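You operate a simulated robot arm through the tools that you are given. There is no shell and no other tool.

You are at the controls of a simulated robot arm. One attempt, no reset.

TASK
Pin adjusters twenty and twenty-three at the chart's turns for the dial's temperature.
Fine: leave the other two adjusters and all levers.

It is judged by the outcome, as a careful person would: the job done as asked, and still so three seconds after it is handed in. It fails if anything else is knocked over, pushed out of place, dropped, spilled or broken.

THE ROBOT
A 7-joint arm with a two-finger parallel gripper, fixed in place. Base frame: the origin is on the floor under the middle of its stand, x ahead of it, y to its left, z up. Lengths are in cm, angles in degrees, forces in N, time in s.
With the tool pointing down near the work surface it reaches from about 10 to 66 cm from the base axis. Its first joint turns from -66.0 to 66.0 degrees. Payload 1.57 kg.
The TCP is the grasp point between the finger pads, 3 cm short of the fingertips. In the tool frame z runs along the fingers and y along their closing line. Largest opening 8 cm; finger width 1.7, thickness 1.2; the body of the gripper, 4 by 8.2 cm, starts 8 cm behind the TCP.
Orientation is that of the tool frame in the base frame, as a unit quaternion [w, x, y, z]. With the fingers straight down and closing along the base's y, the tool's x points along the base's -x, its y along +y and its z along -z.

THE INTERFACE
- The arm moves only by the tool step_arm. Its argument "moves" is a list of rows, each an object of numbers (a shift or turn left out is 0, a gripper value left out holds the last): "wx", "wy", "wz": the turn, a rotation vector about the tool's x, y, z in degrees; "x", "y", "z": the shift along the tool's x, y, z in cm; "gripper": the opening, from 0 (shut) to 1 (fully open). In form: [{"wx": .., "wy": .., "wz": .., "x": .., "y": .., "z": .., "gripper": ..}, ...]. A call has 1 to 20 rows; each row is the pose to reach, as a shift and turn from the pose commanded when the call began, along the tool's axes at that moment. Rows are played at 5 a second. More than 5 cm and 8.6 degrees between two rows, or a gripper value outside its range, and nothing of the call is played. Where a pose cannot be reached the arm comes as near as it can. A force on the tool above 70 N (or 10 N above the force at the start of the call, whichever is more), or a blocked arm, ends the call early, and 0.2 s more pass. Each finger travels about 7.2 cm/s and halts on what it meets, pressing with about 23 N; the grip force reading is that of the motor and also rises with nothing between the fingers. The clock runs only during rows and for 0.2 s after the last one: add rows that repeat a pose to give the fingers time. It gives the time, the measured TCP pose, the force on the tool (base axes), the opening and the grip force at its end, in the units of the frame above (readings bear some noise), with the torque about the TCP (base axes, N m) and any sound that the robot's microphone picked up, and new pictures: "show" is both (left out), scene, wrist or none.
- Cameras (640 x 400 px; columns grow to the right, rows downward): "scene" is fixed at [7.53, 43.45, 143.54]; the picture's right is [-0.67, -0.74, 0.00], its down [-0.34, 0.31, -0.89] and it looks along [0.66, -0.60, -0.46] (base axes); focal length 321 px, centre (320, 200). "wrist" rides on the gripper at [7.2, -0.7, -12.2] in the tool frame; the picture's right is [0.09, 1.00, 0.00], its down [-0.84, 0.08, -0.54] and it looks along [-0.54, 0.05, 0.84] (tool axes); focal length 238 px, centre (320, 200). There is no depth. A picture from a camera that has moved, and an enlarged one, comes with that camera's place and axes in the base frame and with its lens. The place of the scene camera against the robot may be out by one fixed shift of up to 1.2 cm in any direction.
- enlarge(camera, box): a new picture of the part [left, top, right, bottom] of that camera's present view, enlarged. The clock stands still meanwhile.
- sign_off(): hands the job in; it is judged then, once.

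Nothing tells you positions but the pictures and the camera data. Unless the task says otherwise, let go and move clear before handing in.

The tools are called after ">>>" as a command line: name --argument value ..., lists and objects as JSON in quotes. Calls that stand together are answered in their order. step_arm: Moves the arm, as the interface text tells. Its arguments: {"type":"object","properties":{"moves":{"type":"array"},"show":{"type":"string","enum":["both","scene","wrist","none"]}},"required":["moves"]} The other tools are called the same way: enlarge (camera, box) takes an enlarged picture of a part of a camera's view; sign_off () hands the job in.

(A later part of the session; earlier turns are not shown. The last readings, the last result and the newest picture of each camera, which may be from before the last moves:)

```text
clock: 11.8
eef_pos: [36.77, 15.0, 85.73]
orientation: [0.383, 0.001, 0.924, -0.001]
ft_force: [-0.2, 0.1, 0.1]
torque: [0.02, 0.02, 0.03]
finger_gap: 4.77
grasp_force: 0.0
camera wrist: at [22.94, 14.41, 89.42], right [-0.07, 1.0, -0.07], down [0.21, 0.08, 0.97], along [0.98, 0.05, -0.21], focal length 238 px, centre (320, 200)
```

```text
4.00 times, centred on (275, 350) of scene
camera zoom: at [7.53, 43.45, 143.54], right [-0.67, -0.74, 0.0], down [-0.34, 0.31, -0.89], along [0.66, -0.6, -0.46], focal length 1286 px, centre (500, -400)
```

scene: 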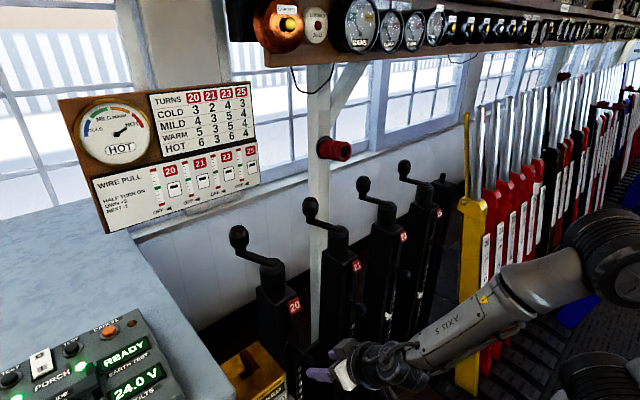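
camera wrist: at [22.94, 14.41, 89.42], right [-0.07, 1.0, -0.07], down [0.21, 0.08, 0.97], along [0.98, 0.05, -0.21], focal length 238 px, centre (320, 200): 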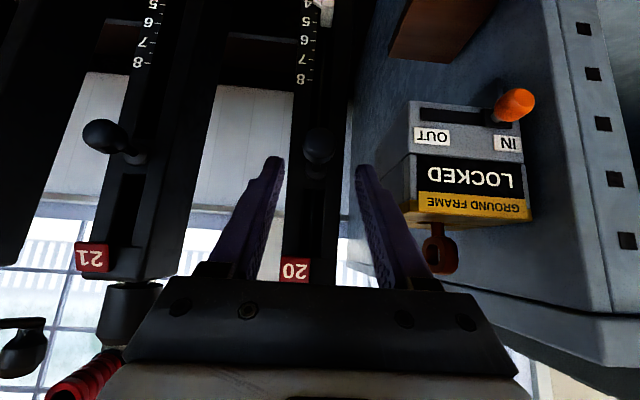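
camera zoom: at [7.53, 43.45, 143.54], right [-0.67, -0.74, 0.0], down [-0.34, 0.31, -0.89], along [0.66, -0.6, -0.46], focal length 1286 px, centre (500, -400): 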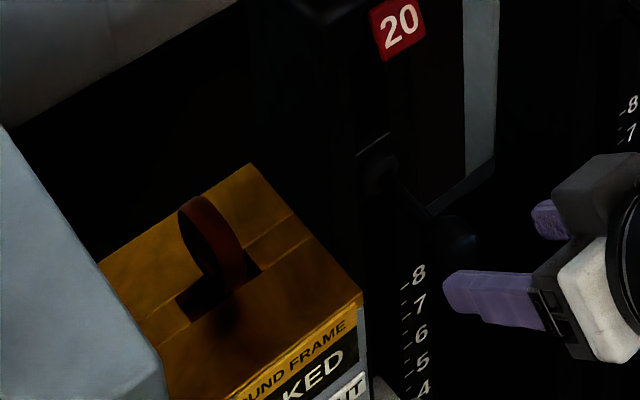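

Pin 20 stays withdrawn. Next I'll raise the arm above crank 20's handle with the tool pointing down to locate the handle accurately.

>>> step_arm --moves '[{"x": -3.2, "y": 0.1, "z": -2.1, "wy": 5, "gripper": 0.6}, {"x": -6.5, "y": 0.3, "z": -4.3, "wy": 10, "gripper": 0.6}, {"x": -9.8, "y": 0.5, "z": -6.4, "wy": 15, "gripper": 0.6}, {"x": -13.0, "y": 0.7, "z": -8.5, "wy": 20, "gripper": 0.6}, {"x": -16.3, "y": 0.8, "z": -10.7, "wy": 25, "gripper": 0.6}, {"x": -19.5, "y": 1.0, "z": -12.8, "wy": 30, "gripper": 0.6}, {"x": -22.8, "y": 1.2, "z": -14.9, "wy": 35, "gripper": 0.6}, {"x": -26, "y": 1.4, "z": -17, "wy": 40, "gripper": 0.6}, {"x": -29.3, "y": 1.5, "z": -19.2, "wy": 45, "gripper": 0.6}, {"x": -29.3, "y": 1.5, "z": -19.2, "wy": 45, "gripper": 0.6}]' --show "both"

>>> enlarge --camera "wrist" --box '[240, 120, 400, 280]'

```text
clock: 14.0
eef_pos: [43.78, 16.65, 119.82]
orientation: [0.0, 0.0, 1.0, 0.0]
ft_force: [-0.8, 1.0, -0.1]
torque: [-0.02, -0.01, -0.02]
finger_gap: 4.81
grasp_force: 0.0
camera wrist: at [36.58, 15.98, 132.27], right [-0.09, 1.0, 0.0], down [0.84, 0.08, 0.54], along [0.54, 0.05, -0.84], focal length 238 px, centre (320, 200)
```

scene: 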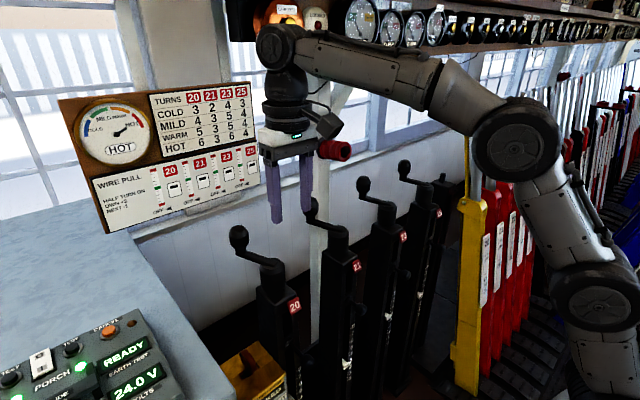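
wrist: 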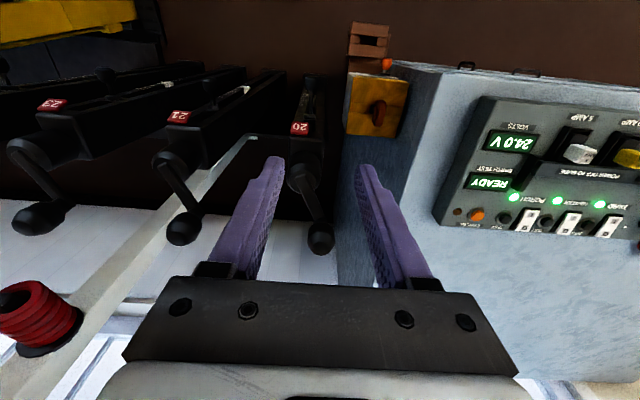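

```text
2.50 times, centred on (320, 200) of wrist
camera zoom: at [36.58, 15.98, 132.27], right [-0.09, 1.0, 0.0], down [0.84, 0.08, 0.54], along [0.54, 0.05, -0.84], focal length 596 px, centre (320, 200)
```

zoom: 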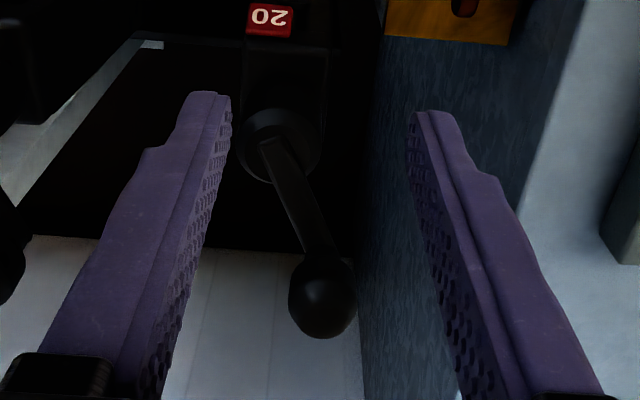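

Crank 20's handle is clearly visible between the fingers, with its ball near [61.5, 18.4, 104.4] and the hub near [53, 15.1]. I'll take a second view from further forward to triangulate both.

>>> step_arm --moves '[{"x": -4, "gripper": 0.6}, {"x": -8, "gripper": 0.6}, {"x": -12, "gripper": 0.6}, {"x": -12, "gripper": 0.6}]' --show "both"

>>> enlarge --camera "wrist" --box '[240, 60, 400, 220]'

```text
clock: 15.0
eef_pos: [52.75, 15.3, 116.97]
orientation: [0.0, 0.0, 1.0, 0.0]
ft_force: [-0.3, 0.1, 0.3]
torque: [-0.01, -0.03, 0.0]
finger_gap: 4.78
grasp_force: 0.0
out of reach, approached as far as the arm can: row 2, 3, 4
camera wrist: at [45.52, 14.65, 129.4], right [-0.09, 1.0, 0.0], down [0.84, 0.08, 0.54], along [0.54, 0.05, -0.84], focal length 238 px, centre (320, 200)
```

scene: 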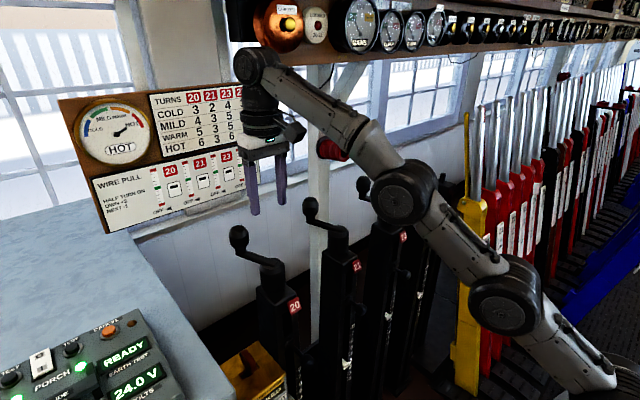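
wrist: 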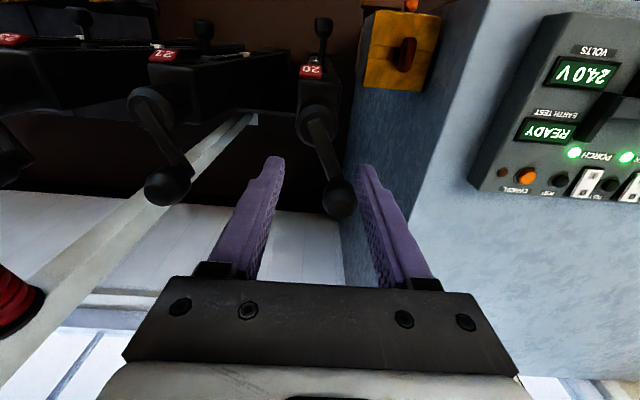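

```text
2.50 times, centred on (320, 140) of wrist
camera zoom: at [45.52, 14.65, 129.4], right [-0.09, 1.0, 0.0], down [0.84, 0.08, 0.54], along [0.54, 0.05, -0.84], focal length 596 px, centre (320, 350)
```

zoom: 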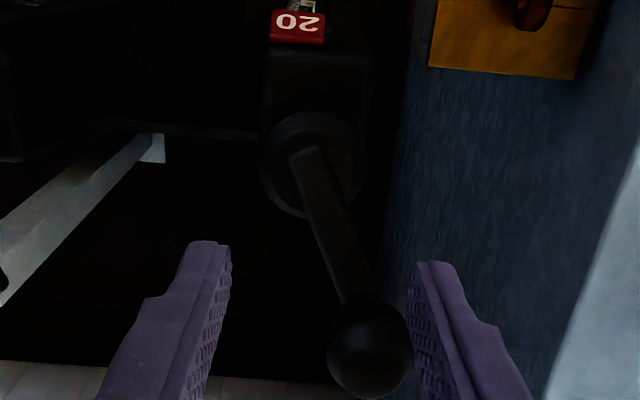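

Triangulated: ball of crank 20 at about [60, 18.3, 105.8], hub axis at [53.8, 15.05], radius about 7 cm. Straight-down reach is limited here, so I'll back up and tilt the tool forward 45° to work the crank.

>>> step_arm --moves '[{"x": 3, "gripper": 0.7}, {"x": 6, "z": 0, "gripper": 0.7}, {"x": 9, "z": 0, "wy": -7.5, "gripper": 0.7}, {"x": 11, "z": 0, "wy": -15, "gripper": 0.7}, {"x": 11, "z": 0, "wy": -22.5, "gripper": 0.7}, {"x": 11, "z": 0, "wy": -30, "gripper": 0.7}, {"x": 11, "z": 0, "wy": -37.5, "gripper": 0.7}, {"x": 11, "z": 0, "wy": -45, "gripper": 0.7}, {"x": 11, "z": 0, "wy": -45, "gripper": 0.7}]' --show "both"

```text
clock: 17.0
eef_pos: [41.51, 15.5, 117.33]
orientation: [0.383, 0.0, 0.924, 0.001]
ft_force: [-0.5, 0.4, 0.9]
torque: [-0.01, 0.02, 0.01]
finger_gap: 5.59
grasp_force: 0.0
camera wrist: at [27.84, 14.86, 121.06], right [-0.07, 1.0, -0.06], down [0.21, 0.08, 0.98], along [0.98, 0.05, -0.21], focal length 238 px, centre (320, 200)
```

scene: 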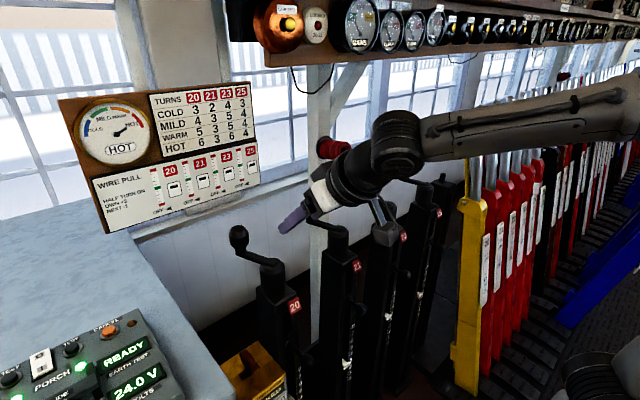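
wrist: 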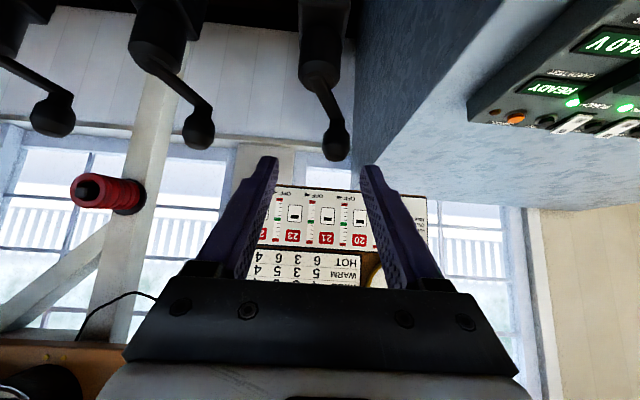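

The tilted view shows the pear-shaped handle of crank 20 clearly. I'll look at it enlarged before closing in.

>>> enlarge --camera "wrist" --box '[280, 20, 400, 170]'

>>> enlarge --camera "scene" --box '[220, 200, 320, 300]'

```text
2.67 times, centred on (340, 95) of wrist
camera zoom: at [27.84, 14.86, 121.06], right [-0.07, 1.0, -0.06], down [0.21, 0.08, 0.98], along [0.98, 0.05, -0.21], focal length 636 px, centre (267, 480)
```

zoom: 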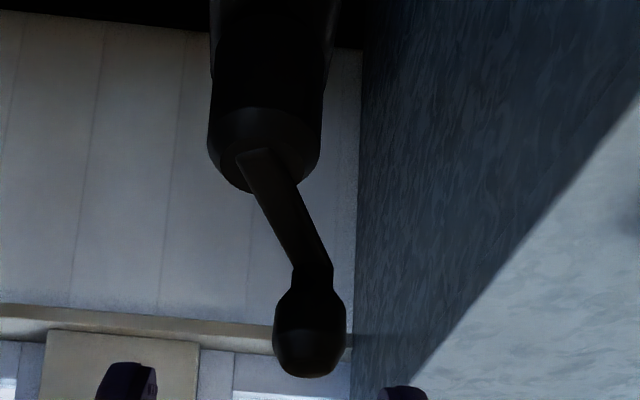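

```text
4.00 times, centred on (270, 250) of scene
camera zoom: at [7.53, 43.45, 143.54], right [-0.67, -0.74, 0.0], down [-0.34, 0.31, -0.89], along [0.66, -0.6, -0.46], focal length 1286 px, centre (520, 0)
```

zoom: 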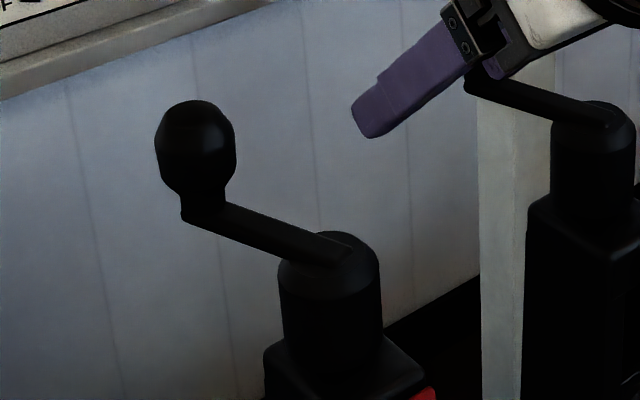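

The handle is about 4.1 cm wide and centred near [60, 18.3, 105.7]. I'll line up on the approach axis and stop a few centimetres short to check.

>>> step_arm --moves '[{"x": -1.6, "y": 0.9, "z": 2.5, "gripper": 0.8}, {"x": -3.2, "y": 1.9, "z": 5, "gripper": 0.8}, {"x": -4.9, "y": 2.8, "z": 8, "gripper": 0.8}, {"x": -4.9, "y": 2.8, "z": 11, "gripper": 0.8}, {"x": -4.9, "y": 2.8, "z": 14, "gripper": 0.8}, {"x": -4.9, "y": 2.8, "z": 14, "gripper": 0.8}]' --show "both"

```text
clock: 18.4
eef_pos: [55.14, 18.44, 110.75]
orientation: [0.383, -0.001, 0.924, 0.001]
ft_force: [0.1, -0.1, -0.1]
torque: [0.0, -0.01, 0.0]
finger_gap: 6.41
grasp_force: 0.1
camera wrist: at [41.41, 17.71, 114.47], right [-0.07, 1.0, -0.07], down [0.21, 0.08, 0.98], along [0.98, 0.05, -0.21], focal length 238 px, centre (320, 200)
```

scene: 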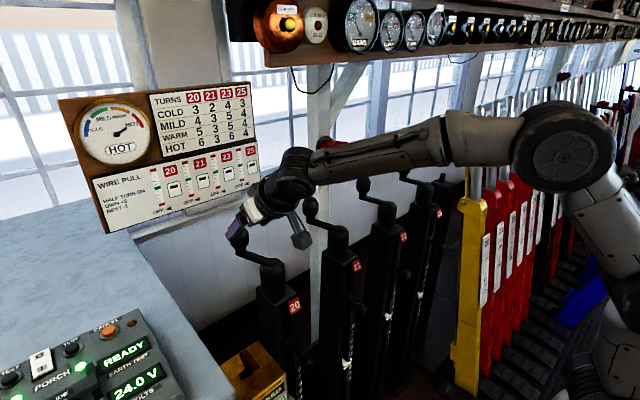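
wrist: 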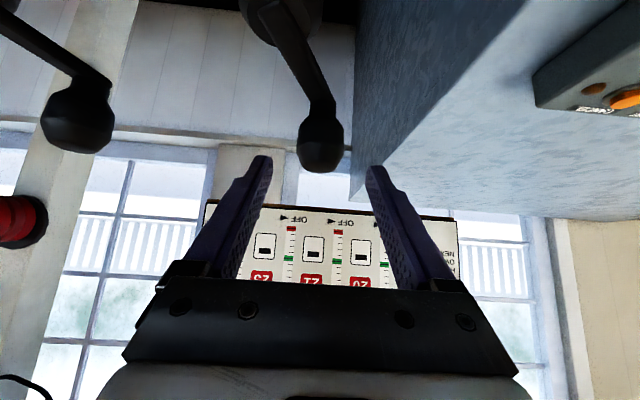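

Alignment is good; the handle is between the fingers. I'll move in the last 7 cm and close on it.

>>> step_arm --moves '[{"x": 0.1, "y": -0.1, "z": 2.3, "gripper": 0.8}, {"x": 0.2, "y": -0.1, "z": 4.6, "gripper": 0.8}, {"x": 0.28, "y": -0.1, "z": 6.6, "gripper": 0.8}, {"x": 0.28, "y": -0.1, "z": 6.6, "gripper": 0.8}, {"x": 0.28, "y": -0.1, "z": 6.6, "gripper": 0.55}, {"x": 0.28, "y": -0.1, "z": 6.6, "gripper": 0.4}, {"x": 0.28, "y": -0.1, "z": 6.6, "gripper": 0.3}, {"x": 0.28, "y": -0.1, "z": 6.6, "gripper": 0.3}]' --show "both"

```text
clock: 20.2
eef_pos: [59.33, 18.33, 106.15]
orientation: [0.382, 0.0, 0.924, 0.0]
ft_force: [3.8, 3.3, -0.9]
torque: [-0.35, 0.18, 0.0]
finger_gap: 4.02
grasp_force: 45.1
camera wrist: at [45.67, 17.65, 109.8], right [-0.07, 1.0, -0.07], down [0.21, 0.08, 0.97], along [0.98, 0.05, -0.21], focal length 238 px, centre (320, 200)
```

scene: 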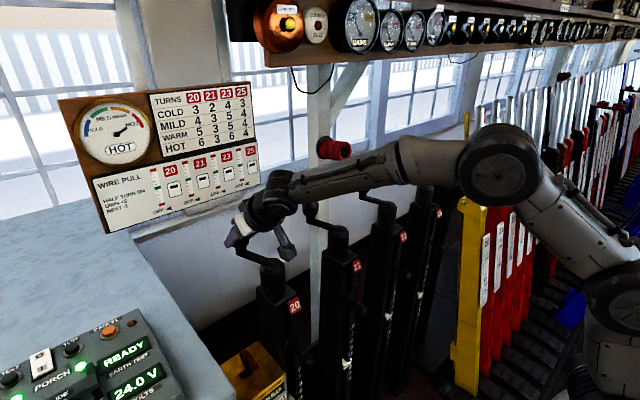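
wrist: 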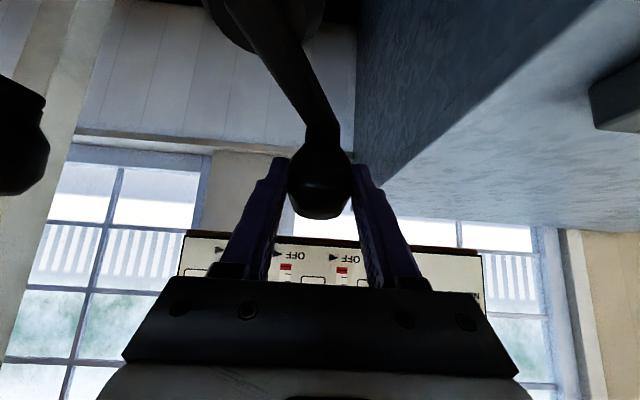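

The handle is held (4.0 cm). I'll try a 30° clockwise arc about the hub and check forces and any pointer movement.

>>> step_arm --moves '[{"x": -0.18, "y": -0.56, "z": 0.18, "gripper": 0.3}, {"x": -0.34, "y": -1.14, "z": 0.34, "gripper": 0.3}, {"x": -0.45, "y": -1.73, "z": 0.45, "gripper": 0.3}, {"x": -0.53, "y": -2.34, "z": 0.53, "gripper": 0.3}, {"x": -0.56, "y": -2.95, "z": 0.56, "gripper": 0.3}, {"x": -0.57, "y": -3.56, "z": 0.57, "gripper": 0.3}, {"x": -0.57, "y": -3.56, "z": 0.57, "gripper": 0.3}]' --show "both"

>>> enlarge --camera "scene" --box '[90, 140, 270, 235]'

```text
clock: 21.8
eef_pos: [60.12, 14.66, 106.13]
orientation: [0.383, 0.0, 0.924, 0.0]
ft_force: [-7.5, 0.6, 0.2]
torque: [0.22, -0.1, 0.02]
finger_gap: 4.01
grasp_force: 45.0
camera wrist: at [46.45, 14.02, 109.77], right [-0.06, 1.0, -0.07], down [0.21, 0.08, 0.97], along [0.98, 0.05, -0.21], focal length 238 px, centre (320, 200)
```

scene: 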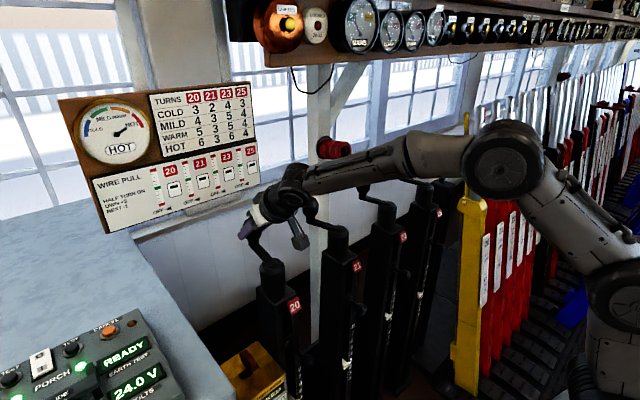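
wrist: 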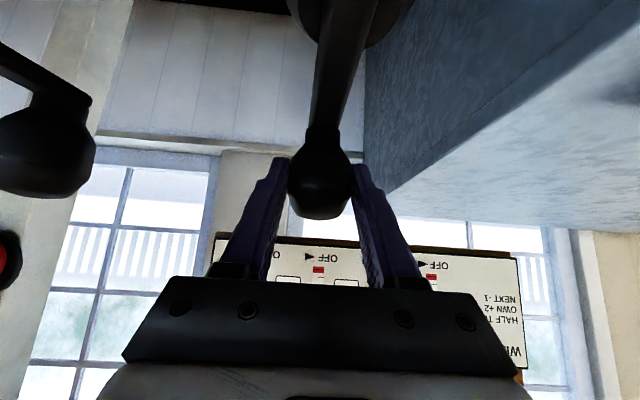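

```text
3.56 times, centred on (180, 188) of scene
camera zoom: at [7.51, 43.45, 143.54], right [-0.67, -0.74, 0.0], down [-0.34, 0.31, -0.89], along [0.66, -0.6, -0.46], focal length 1143 px, centre (818, 244)
```

zoom: 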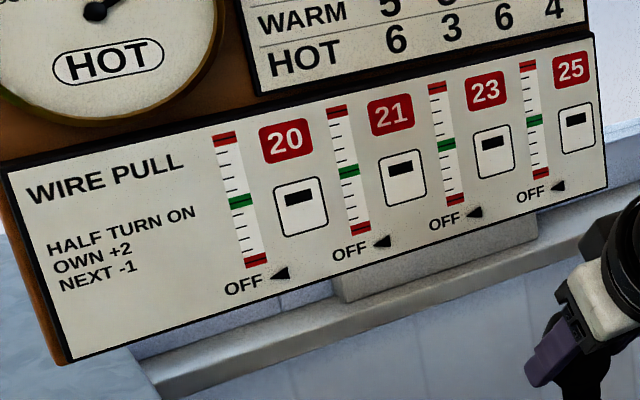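

The crank turns easily with only about 7 N of side load. I'll carry on clockwise for another 90° and watch the forces.

>>> step_arm --moves '[{"x": 0.156, "y": -1.22, "z": -0.156, "gripper": 0.3}, {"x": 0.438, "y": -2.39, "z": -0.438, "gripper": 0.3}, {"x": 0.834, "y": -3.48, "z": -0.834, "gripper": 0.3}, {"x": 1.365, "y": -4.46, "z": -1.365, "gripper": 0.3}, {"x": 2.0, "y": -5.3, "z": -2.0, "gripper": 0.3}, {"x": 2.736, "y": -5.96, "z": -2.736, "gripper": 0.3}, {"x": 3.535, "y": -6.43, "z": -3.535, "gripper": 0.3}, {"x": 4.383, "y": -6.7, "z": -4.383, "gripper": 0.3}, {"x": 5.253, "y": -6.76, "z": -5.253, "gripper": 0.3}, {"x": 5.253, "y": -6.76, "z": -5.253, "gripper": 0.3}]' --show "both"

>>> enlarge --camera "scene" --box '[225, 300, 325, 400]'

```text
clock: 24.0
eef_pos: [52.71, 7.5, 105.95]
orientation: [0.382, 0.003, 0.924, -0.002]
ft_force: [0.0, -32.4, -0.2]
torque: [0.61, -0.23, -0.43]
finger_gap: 4.01
grasp_force: 44.7
camera wrist: at [39.02, 6.98, 109.84], right [-0.06, 1.0, -0.07], down [0.21, 0.08, 0.97], along [0.98, 0.04, -0.22], focal length 238 px, centre (320, 200)
```

scene: 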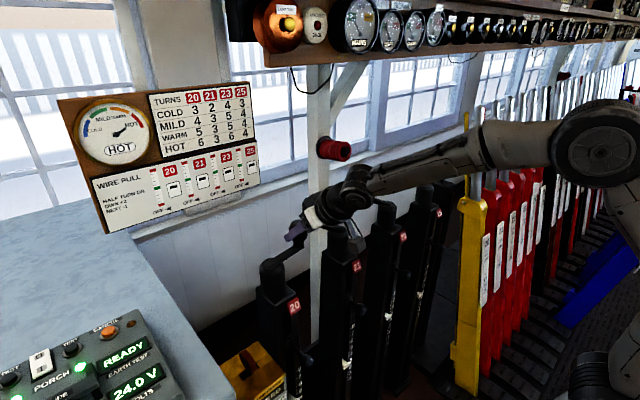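
wrist: 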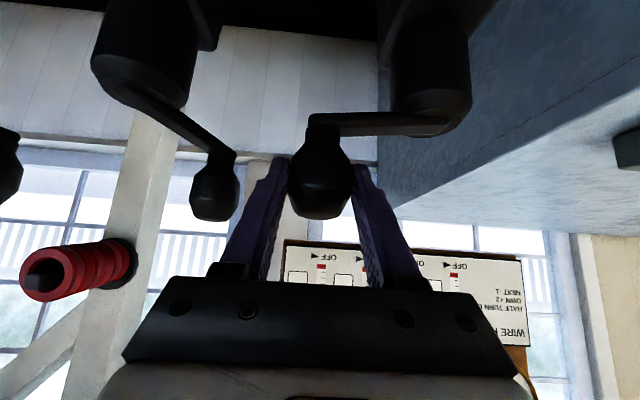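

```text
4.00 times, centred on (275, 350) of scene
camera zoom: at [7.53, 43.35, 143.57], right [-0.67, -0.74, 0.0], down [-0.34, 0.31, -0.89], along [0.66, -0.6, -0.46], focal length 1286 px, centre (500, -400)
```

zoom: 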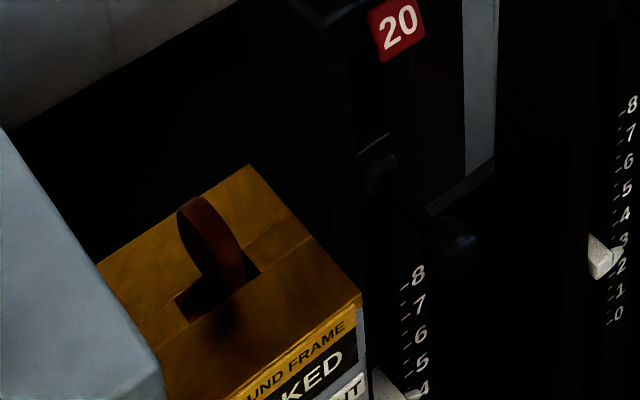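

The pointer is creeping upward, so clockwise is the increasing direction. The side load says the circle is slightly larger (R about 7.35, centre about [52.7, 14.8] in tool terms). I'll continue the next 90° with that correction.

>>> step_arm --moves '[{"x": 0.898, "y": -0.34, "z": -0.898, "gripper": 0.3}, {"x": 1.768, "y": -0.01, "z": -1.768, "gripper": 0.3}, {"x": 2.588, "y": 0.53, "z": -2.588, "gripper": 0.3}, {"x": 3.33, "y": 1.27, "z": -3.33, "gripper": 0.3}, {"x": 3.973, "y": 2.18, "z": -3.973, "gripper": 0.3}, {"x": 4.497, "y": 3.22, "z": -4.497, "gripper": 0.3}, {"x": 4.878, "y": 4.39, "z": -4.878, "gripper": 0.3}, {"x": 5.112, "y": 5.62, "z": -5.112, "gripper": 0.3}, {"x": 5.189, "y": 6.9, "z": -5.189, "gripper": 0.3}, {"x": 5.189, "y": 6.9, "z": -5.189, "gripper": 0.3}]' --show "both"

>>> enlarge --camera "scene" --box '[225, 300, 325, 400]'

>>> enlarge --camera "scene" --box '[90, 140, 270, 235]'

```text
clock: 26.2
eef_pos: [45.22, 15.09, 106.08]
orientation: [0.381, -0.001, 0.924, 0.001]
ft_force: [-30.1, 1.4, -4.9]
torque: [0.77, 0.16, -0.01]
finger_gap: 4.02
grasp_force: 45.1
camera wrist: at [31.49, 14.44, 109.84], right [-0.07, 1.0, -0.06], down [0.21, 0.08, 0.97], along [0.98, 0.05, -0.22], focal length 238 px, centre (320, 200)
```

scene: 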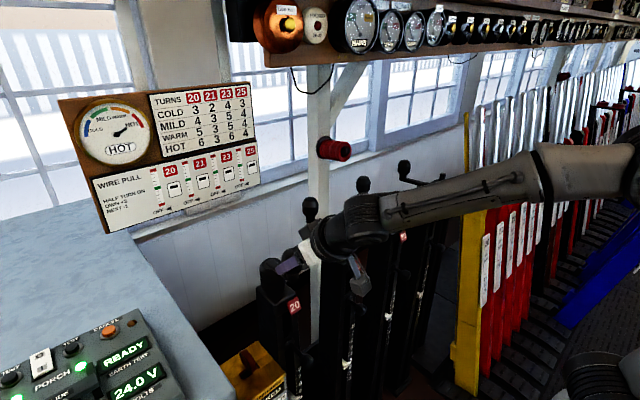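
wrist: 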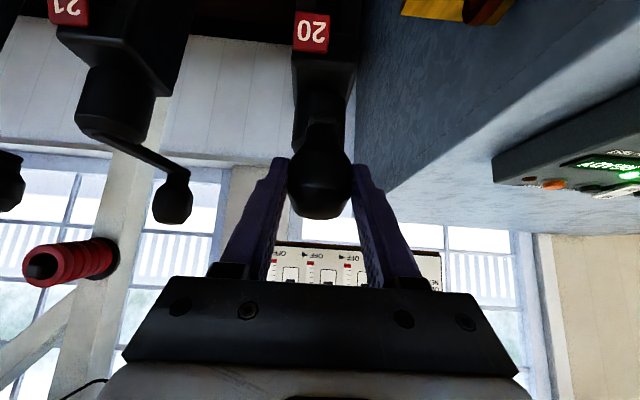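

```text
4.00 times, centred on (275, 350) of scene
camera zoom: at [7.45, 43.46, 143.54], right [-0.67, -0.74, 0.0], down [-0.34, 0.31, -0.89], along [0.66, -0.6, -0.46], focal length 1286 px, centre (500, -400)
```

zoom: 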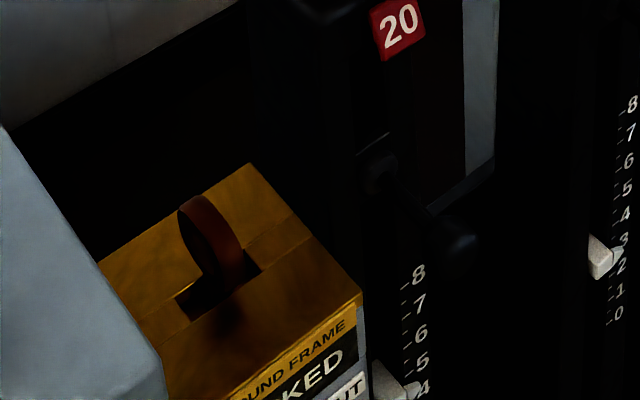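

```text
3.56 times, centred on (180, 188) of scene
camera zoom: at [7.45, 43.46, 143.54], right [-0.67, -0.74, 0.0], down [-0.34, 0.31, -0.89], along [0.66, -0.6, -0.46], focal length 1143 px, centre (818, 244)
```

zoom: 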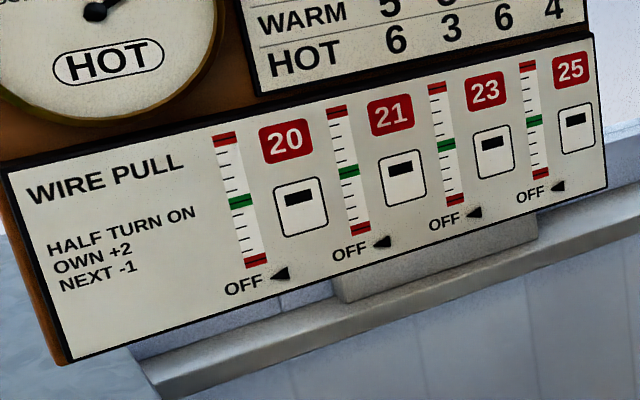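

Half a turn done; the pointer is now about 4.5. Forces show the centre is a touch closer to the robot (about [52.45, 14.8], R about 7.55). Continuing clockwise round the far-left quarter.

>>> step_arm --moves '[{"x": 0.237, "y": 1.31, "z": -0.237, "gripper": 0.3}, {"x": -0.004, "y": 2.58, "z": 0.004, "gripper": 0.3}, {"x": -0.397, "y": 3.775, "z": 0.397, "gripper": 0.3}, {"x": -0.93, "y": 4.85, "z": 0.93, "gripper": 0.3}, {"x": -1.589, "y": 5.78, "z": 1.589, "gripper": 0.3}, {"x": -2.351, "y": 6.54, "z": 2.351, "gripper": 0.3}, {"x": -3.194, "y": 7.095, "z": 3.194, "gripper": 0.3}, {"x": -4.093, "y": 7.435, "z": 4.093, "gripper": 0.3}, {"x": -5.02, "y": 7.55, "z": 5.02, "gripper": 0.3}, {"x": -5.02, "y": 7.55, "z": 5.02, "gripper": 0.3}]' --show "both"

>>> enlarge --camera "scene" --box '[225, 300, 325, 400]'

```text
clock: 28.4
eef_pos: [52.48, 22.53, 106.15]
orientation: [0.383, -0.003, 0.924, 0.001]
ft_force: [-2.0, 16.8, -12.0]
torque: [0.5, 0.14, 0.24]
finger_gap: 3.98
grasp_force: 44.8
camera wrist: at [38.8, 21.79, 109.85], right [-0.07, 1.0, -0.07], down [0.21, 0.08, 0.97], along [0.98, 0.05, -0.21], focal length 238 px, centre (320, 200)
```

scene: 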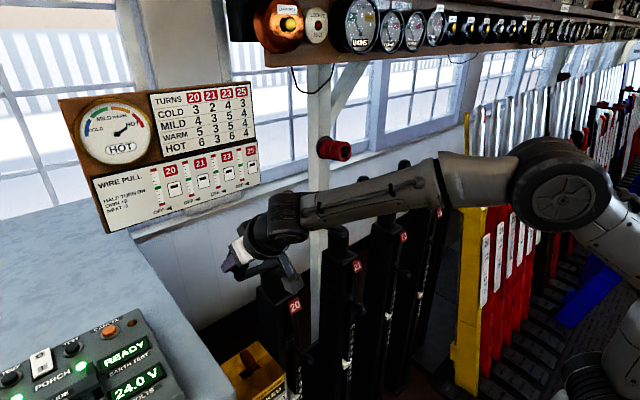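
wrist: 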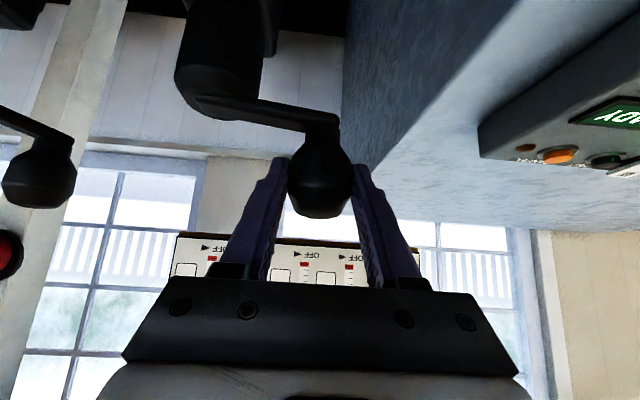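

```text
4.00 times, centred on (275, 350) of scene
camera zoom: at [7.55, 43.52, 143.51], right [-0.67, -0.74, 0.0], down [-0.34, 0.31, -0.89], along [0.66, -0.6, -0.46], focal length 1286 px, centre (500, -400)
```

zoom: 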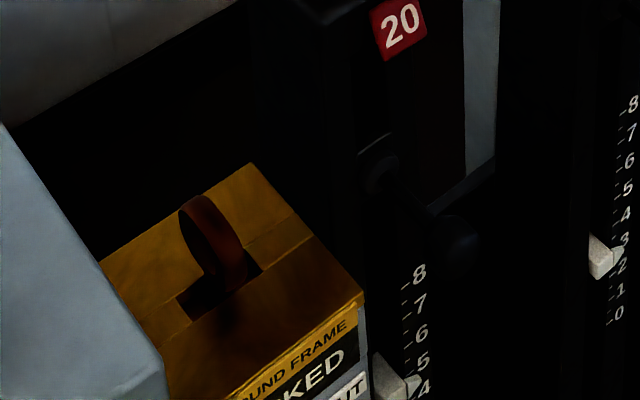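

The arc fits R = 7.5, centre [52.6, 15.0] in tool terms. I'll finish the first full turn back to the starting angle (about 26°) and read the pointer there.

>>> step_arm --moves '[{"x": -1.046, "y": 0.06, "z": 1.046, "gripper": 0.3}, {"x": -1.944, "y": -0.28, "z": 1.944, "gripper": 0.3}, {"x": -2.779, "y": -0.84, "z": 2.779, "gripper": 0.3}, {"x": -3.535, "y": -1.59, "z": 3.535, "gripper": 0.3}, {"x": -4.193, "y": -2.51, "z": 4.193, "gripper": 0.3}, {"x": -4.723, "y": -3.58, "z": 4.723, "gripper": 0.3}, {"x": -4.89, "y": -4.03, "z": 4.89, "gripper": 0.3}, {"x": -4.89, "y": -4.03, "z": 4.89, "gripper": 0.3}]' --show "both"

>>> enlarge --camera "scene" --box '[225, 300, 325, 400]'

>>> enlarge --camera "scene" --box '[90, 140, 270, 235]'

```text
clock: 30.2
eef_pos: [59.51, 18.29, 106.24]
orientation: [0.384, 0.001, 0.923, 0.0]
ft_force: [-9.2, -1.4, 3.3]
torque: [0.3, 0.35, -0.04]
finger_gap: 3.98
grasp_force: 44.8
camera wrist: at [45.74, 17.58, 109.93], right [-0.06, 1.0, -0.07], down [0.21, 0.08, 0.98], along [0.98, 0.05, -0.21], focal length 238 px, centre (320, 200)
```

scene: 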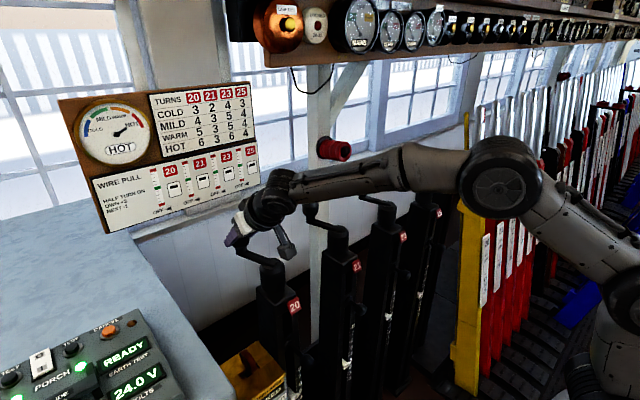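
wrist: 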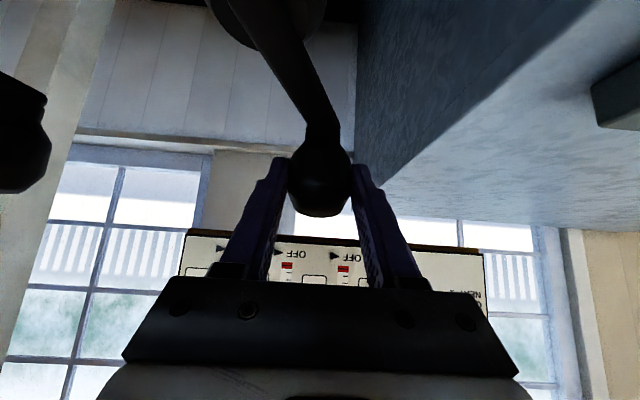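

```text
4.00 times, centred on (275, 350) of scene
camera zoom: at [7.5, 43.44, 143.54], right [-0.67, -0.74, 0.0], down [-0.34, 0.31, -0.89], along [0.66, -0.6, -0.46], focal length 1286 px, centre (500, -400)
```

zoom: 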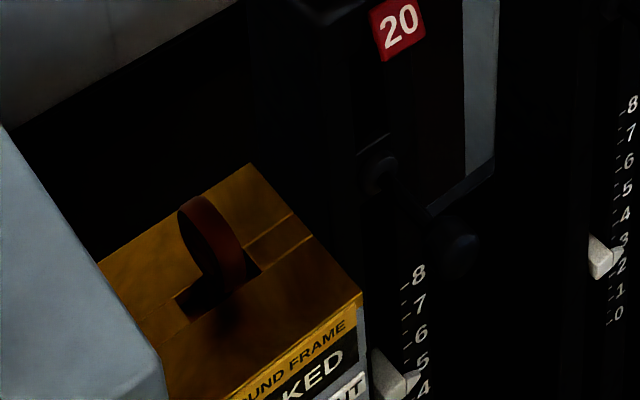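

```text
3.56 times, centred on (180, 188) of scene
camera zoom: at [7.5, 43.44, 143.54], right [-0.67, -0.74, 0.0], down [-0.34, 0.31, -0.89], along [0.66, -0.6, -0.46], focal length 1143 px, centre (818, 244)
```

zoom: 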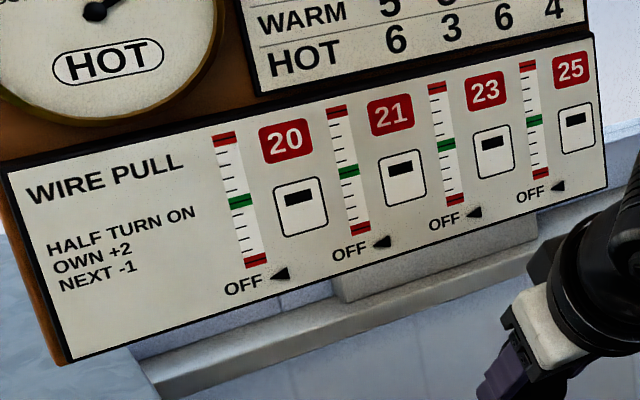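

One full turn moved the pointer one unit (to about 5), and the pull gauges stay OFF. I'll run the next half turn.

>>> step_arm --moves '[{"x": -0.276, "y": -1.25, "z": 0.276, "gripper": 0.3}, {"x": -0.452, "y": -2.54, "z": 0.452, "gripper": 0.3}, {"x": -0.467, "y": -3.84, "z": 0.467, "gripper": 0.3}, {"x": -0.325, "y": -5.13, "z": 0.325, "gripper": 0.3}, {"x": -0.021, "y": -6.37, "z": 0.021, "gripper": 0.3}, {"x": 0.424, "y": -7.51, "z": -0.424, "gripper": 0.3}, {"x": 1.011, "y": -8.53, "z": -1.011, "gripper": 0.3}, {"x": 1.704, "y": -9.39, "z": -1.704, "gripper": 0.3}, {"x": 2.496, "y": -10.06, "z": -2.496, "gripper": 0.3}, {"x": 3.358, "y": -10.53, "z": -3.358, "gripper": 0.3}, {"x": 4.27, "y": -10.78, "z": -4.27, "gripper": 0.3}, {"x": 5.189, "y": -10.8, "z": -5.189, "gripper": 0.3}, {"x": 6.101, "y": -10.6, "z": -6.101, "gripper": 0.3}, {"x": 6.978, "y": -10.17, "z": -6.978, "gripper": 0.3}, {"x": 7.784, "y": -9.54, "z": -7.784, "gripper": 0.3}, {"x": 8.505, "y": -8.72, "z": -8.505, "gripper": 0.3}, {"x": 9.113, "y": -7.73, "z": -9.113, "gripper": 0.3}, {"x": 9.587, "y": -6.61, "z": -9.587, "gripper": 0.3}, {"x": 9.587, "y": -6.61, "z": -9.587, "gripper": 0.3}]' --show "both"

>>> enlarge --camera "scene" --box '[225, 300, 325, 400]'

```text
clock: 34.2
eef_pos: [45.78, 11.96, 106.15]
orientation: [0.383, 0.001, 0.924, 0.0]
ft_force: [9.2, 3.0, -3.2]
torque: [-0.58, 0.02, 0.04]
finger_gap: 4.0
grasp_force: 44.9
camera wrist: at [32.15, 11.21, 109.86], right [-0.07, 1.0, -0.07], down [0.21, 0.08, 0.97], along [0.98, 0.05, -0.21], focal length 238 px, centre (320, 200)
```

scene: 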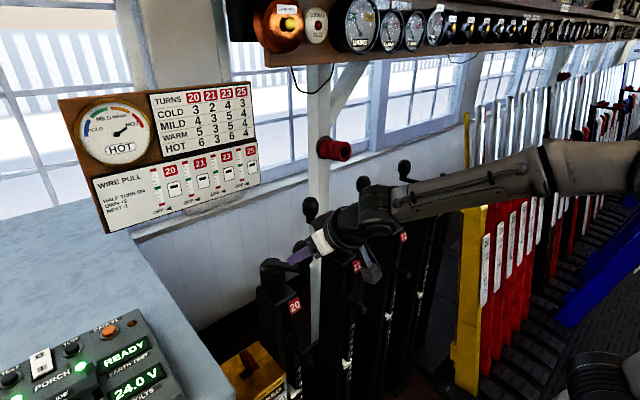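
wrist: 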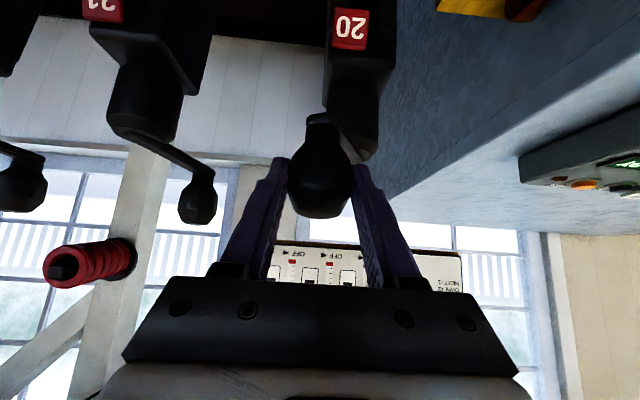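

```text
4.00 times, centred on (275, 350) of scene
camera zoom: at [7.57, 43.46, 143.53], right [-0.67, -0.74, 0.0], down [-0.34, 0.31, -0.89], along [0.66, -0.6, -0.46], focal length 1286 px, centre (500, -400)
```

zoom: 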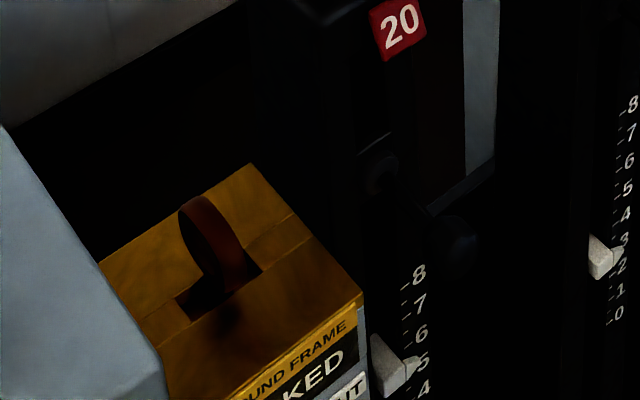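

Pointer now reads about 5.5 with low forces. Completing the last half turn back to the starting angle.

>>> step_arm --moves '[{"x": 0.332, "y": 1.22, "z": -0.332, "gripper": 0.3}, {"x": 0.509, "y": 2.51, "z": -0.509, "gripper": 0.3}, {"x": 0.523, "y": 3.81, "z": -0.523, "gripper": 0.3}, {"x": 0.382, "y": 5.1, "z": -0.382, "gripper": 0.3}, {"x": 0.078, "y": 6.34, "z": -0.078, "gripper": 0.3}, {"x": -0.368, "y": 7.48, "z": 0.368, "gripper": 0.3}, {"x": -0.954, "y": 8.5, "z": 0.954, "gripper": 0.3}, {"x": -1.647, "y": 9.36, "z": 1.647, "gripper": 0.3}, {"x": -2.439, "y": 10.03, "z": 2.439, "gripper": 0.3}, {"x": -3.302, "y": 10.5, "z": 3.302, "gripper": 0.3}, {"x": -4.214, "y": 10.75, "z": 4.214, "gripper": 0.3}, {"x": -5.133, "y": 10.77, "z": 5.133, "gripper": 0.3}, {"x": -6.045, "y": 10.57, "z": 6.045, "gripper": 0.3}, {"x": -6.922, "y": 10.14, "z": 6.922, "gripper": 0.3}, {"x": -7.728, "y": 9.51, "z": 7.728, "gripper": 0.3}, {"x": -8.449, "y": 8.69, "z": 8.449, "gripper": 0.3}, {"x": -9.057, "y": 7.7, "z": 9.057, "gripper": 0.3}, {"x": -9.523, "y": 6.6, "z": 9.523, "gripper": 0.3}, {"x": -9.523, "y": 6.6, "z": 9.523, "gripper": 0.3}]' --show "both"

>>> enlarge --camera "scene" --box '[225, 300, 325, 400]'

>>> enlarge --camera "scene" --box '[90, 140, 270, 235]'

```text
clock: 38.2
eef_pos: [59.44, 18.43, 106.22]
orientation: [0.383, -0.001, 0.924, -0.001]
ft_force: [-15.9, -7.2, 4.9]
torque: [-0.54, 0.37, -0.11]
finger_gap: 4.01
grasp_force: 44.9
camera wrist: at [45.68, 17.69, 109.87], right [-0.06, 1.0, -0.07], down [0.21, 0.08, 0.97], along [0.98, 0.05, -0.21], focal length 238 px, centre (320, 200)
```

scene: 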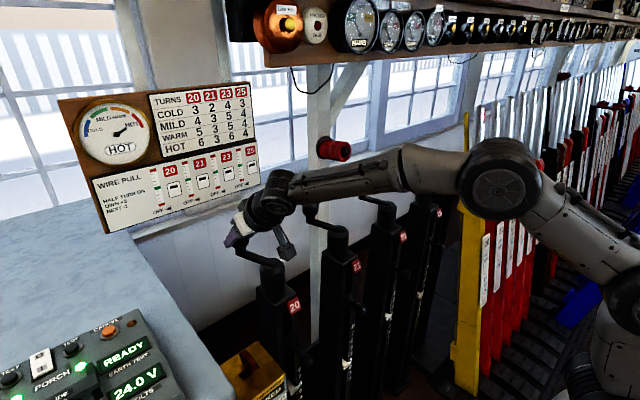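
wrist: 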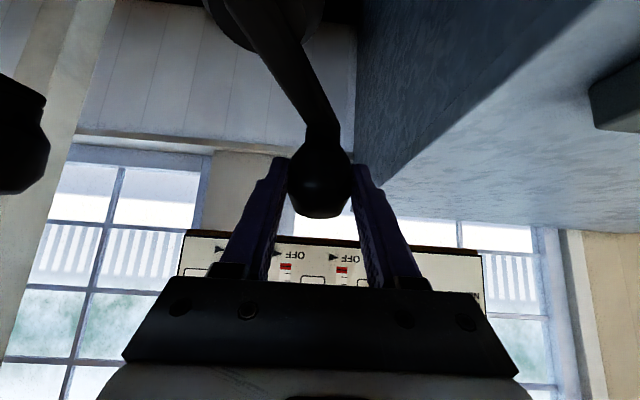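

```text
4.00 times, centred on (275, 350) of scene
camera zoom: at [7.48, 43.43, 143.55], right [-0.67, -0.74, 0.0], down [-0.34, 0.31, -0.89], along [0.66, -0.6, -0.46], focal length 1286 px, centre (500, -400)
```

zoom: 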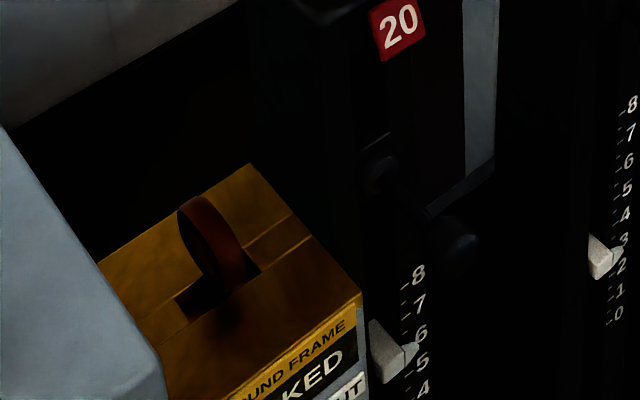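

```text
3.56 times, centred on (180, 188) of scene
camera zoom: at [7.48, 43.43, 143.55], right [-0.67, -0.74, 0.0], down [-0.34, 0.31, -0.89], along [0.66, -0.6, -0.46], focal length 1143 px, centre (818, 244)
```

zoom: 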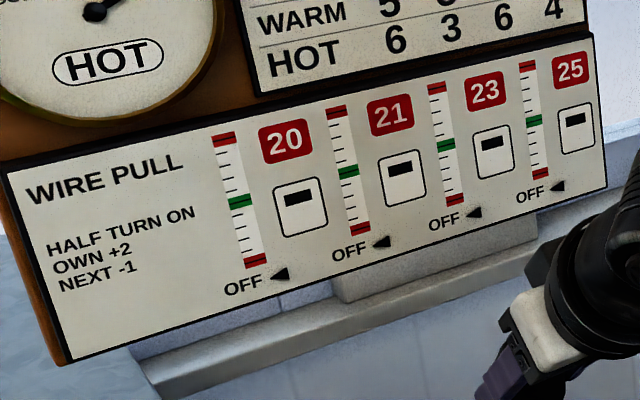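

The pointer has moved two full units (4 → 6, seen from above) and the crank is back at its original angle with only radial load. I'll release, retreat, and go to a frontal view of post 20 to confirm.

>>> step_arm --moves '[{"x": 0.1, "y": 0, "z": -0.1, "gripper": 0.3}, {"x": 0.1, "y": 0, "z": -0.1, "gripper": 0.55}, {"x": 0.1, "y": 0, "z": -0.1, "gripper": 0.8}, {"x": 0.1, "y": 0, "z": -0.1, "gripper": 0.8}, {"x": 0, "y": 0, "z": -2.5, "gripper": 0.8}, {"x": 0, "y": 0, "z": -5.5, "gripper": 0.8}, {"x": 0, "y": 0, "z": -9, "gripper": 0.8}, {"x": 0, "y": 0, "z": -12.5, "gripper": 0.8}, {"x": 0, "y": 0, "z": -15, "gripper": 0.8}, {"x": 3.6, "y": -0.5, "z": -14.6, "gripper": 0.8}, {"x": 7.2, "y": -1, "z": -14.2, "gripper": 0.8}, {"x": 10.8, "y": -1.5, "z": -13.8, "gripper": 0.8}, {"x": 14.4, "y": -2, "z": -13.4, "gripper": 0.8}, {"x": 18, "y": -2.5, "z": -13, "gripper": 0.8}, {"x": 21.6, "y": -3, "z": -12.6, "gripper": 0.8}, {"x": 25.2, "y": -3.4, "z": -12.2, "gripper": 0.8}, {"x": 25.2, "y": -3.4, "z": -12.2, "gripper": 0.8}]' --show "both"

>>> enlarge --camera "wrist" --box '[270, 0, 370, 60]'

>>> enlarge --camera "wrist" --box '[0, 0, 180, 120]'

```text
clock: 41.8
eef_pos: [32.75, 14.75, 97.01]
orientation: [0.383, -0.001, 0.924, 0.0]
ft_force: [0.2, 0.9, 0.0]
torque: [0.01, 0.0, -0.05]
finger_gap: 6.41
grasp_force: 0.2
camera wrist: at [18.95, 14.23, 100.79], right [-0.06, 1.0, -0.07], down [0.21, 0.08, 0.97], along [0.98, 0.05, -0.21], focal length 238 px, centre (320, 200)
```

scene: 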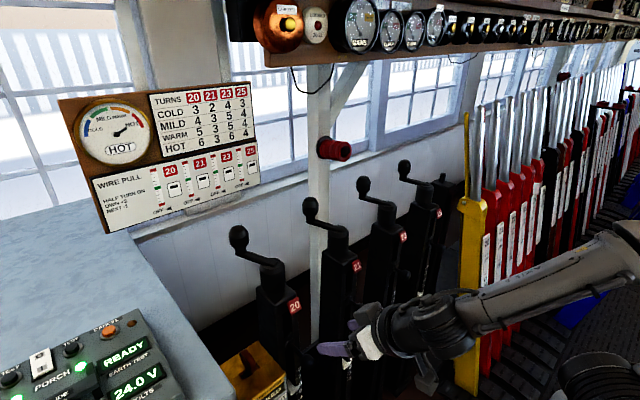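
wrist: 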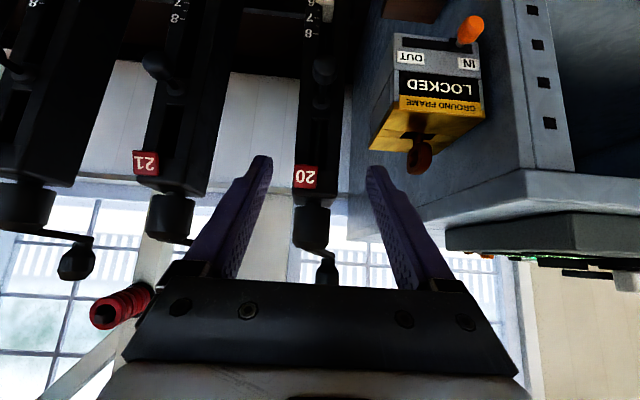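

```text
6.40 times, centred on (320, 30) of wrist
camera zoom: at [18.95, 14.23, 100.79], right [-0.06, 1.0, -0.07], down [0.21, 0.08, 0.97], along [0.98, 0.05, -0.21], focal length 1525 px, centre (320, 1288)
```

zoom: 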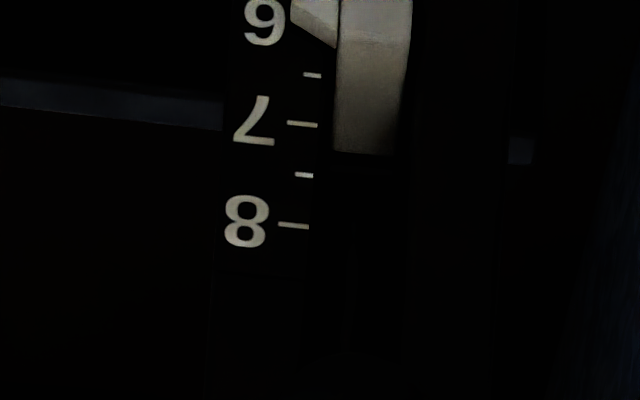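

```text
3.33 times, centred on (90, 60) of wrist
camera zoom: at [18.95, 14.23, 100.79], right [-0.06, 1.0, -0.07], down [0.21, 0.08, 0.97], along [0.98, 0.05, -0.21], focal length 794 px, centre (1087, 667)
```

zoom: 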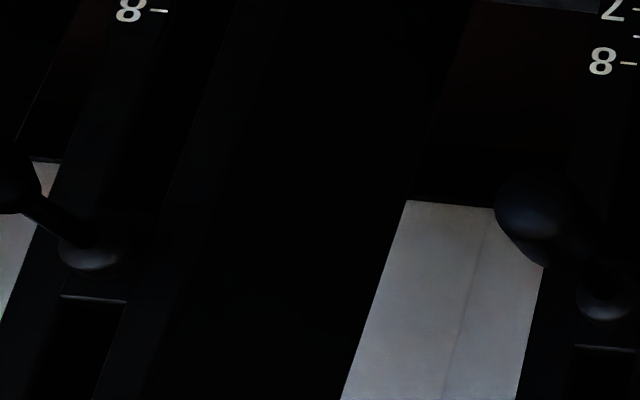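

Post 20's pointer sits at 6. Now I'll return to its pin knob (drawn out near [42.3, 15, 80.8]) to push it home.

>>> step_arm --moves '[{"x": 1.6, "y": 0.1, "z": 4, "gripper": 0.6}, {"x": 3.2, "y": 0.2, "z": 8, "gripper": 0.6}, {"x": 4.84, "y": 0.25, "z": 12, "gripper": 0.6}, {"x": 4.84, "y": 0.25, "z": 14, "gripper": 0.6}, {"x": 4.84, "y": 0.25, "z": 14, "gripper": 0.6}]' --show "wrist"

>>> enlarge --camera "wrist" --box '[240, 60, 400, 260]'

>>> enlarge --camera "wrist" --box '[280, 0, 380, 60]'

```text
clock: 43.0
eef_pos: [39.34, 15.25, 83.57]
orientation: [0.383, 0.0, 0.924, 0.001]
ft_force: [-0.5, 0.0, 0.2]
torque: [-0.01, 0.05, -0.02]
finger_gap: 4.78
grasp_force: 0.1
camera wrist: at [25.53, 14.53, 87.34], right [-0.06, 1.0, -0.06], down [0.21, 0.08, 0.97], along [0.98, 0.05, -0.21], focal length 238 px, centre (320, 200)
```

wrist: 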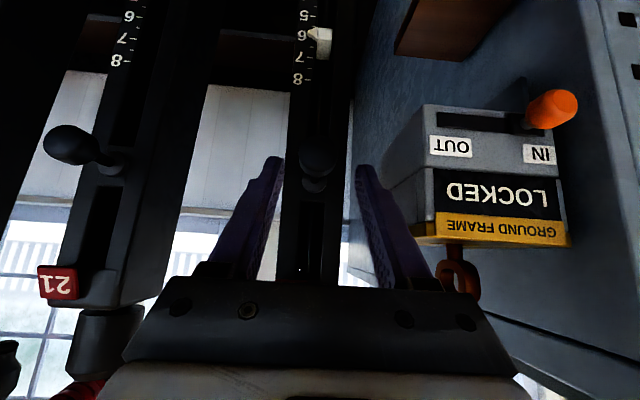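

```text
2.00 times, centred on (320, 160) of wrist
camera zoom: at [25.53, 14.53, 87.34], right [-0.06, 1.0, -0.06], down [0.21, 0.08, 0.97], along [0.98, 0.05, -0.21], focal length 477 px, centre (320, 280)
```

zoom: 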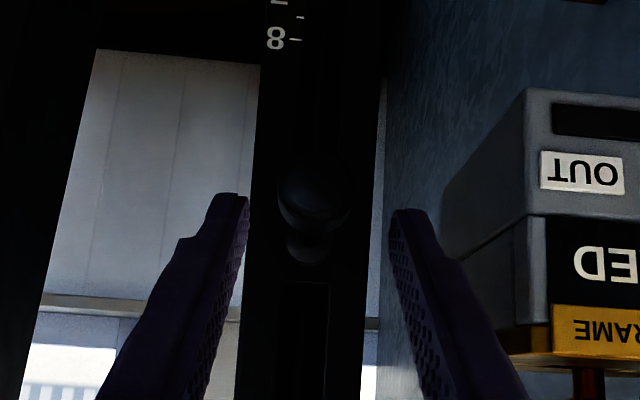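

```text
6.40 times, centred on (330, 30) of wrist
camera zoom: at [25.53, 14.53, 87.34], right [-0.06, 1.0, -0.06], down [0.21, 0.08, 0.97], along [0.98, 0.05, -0.21], focal length 1525 px, centre (256, 1288)
```

zoom: 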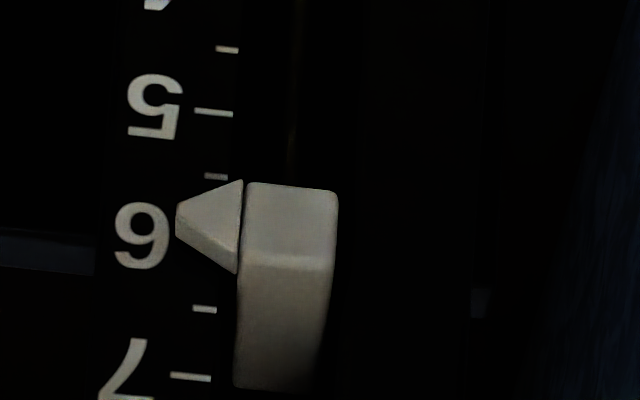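

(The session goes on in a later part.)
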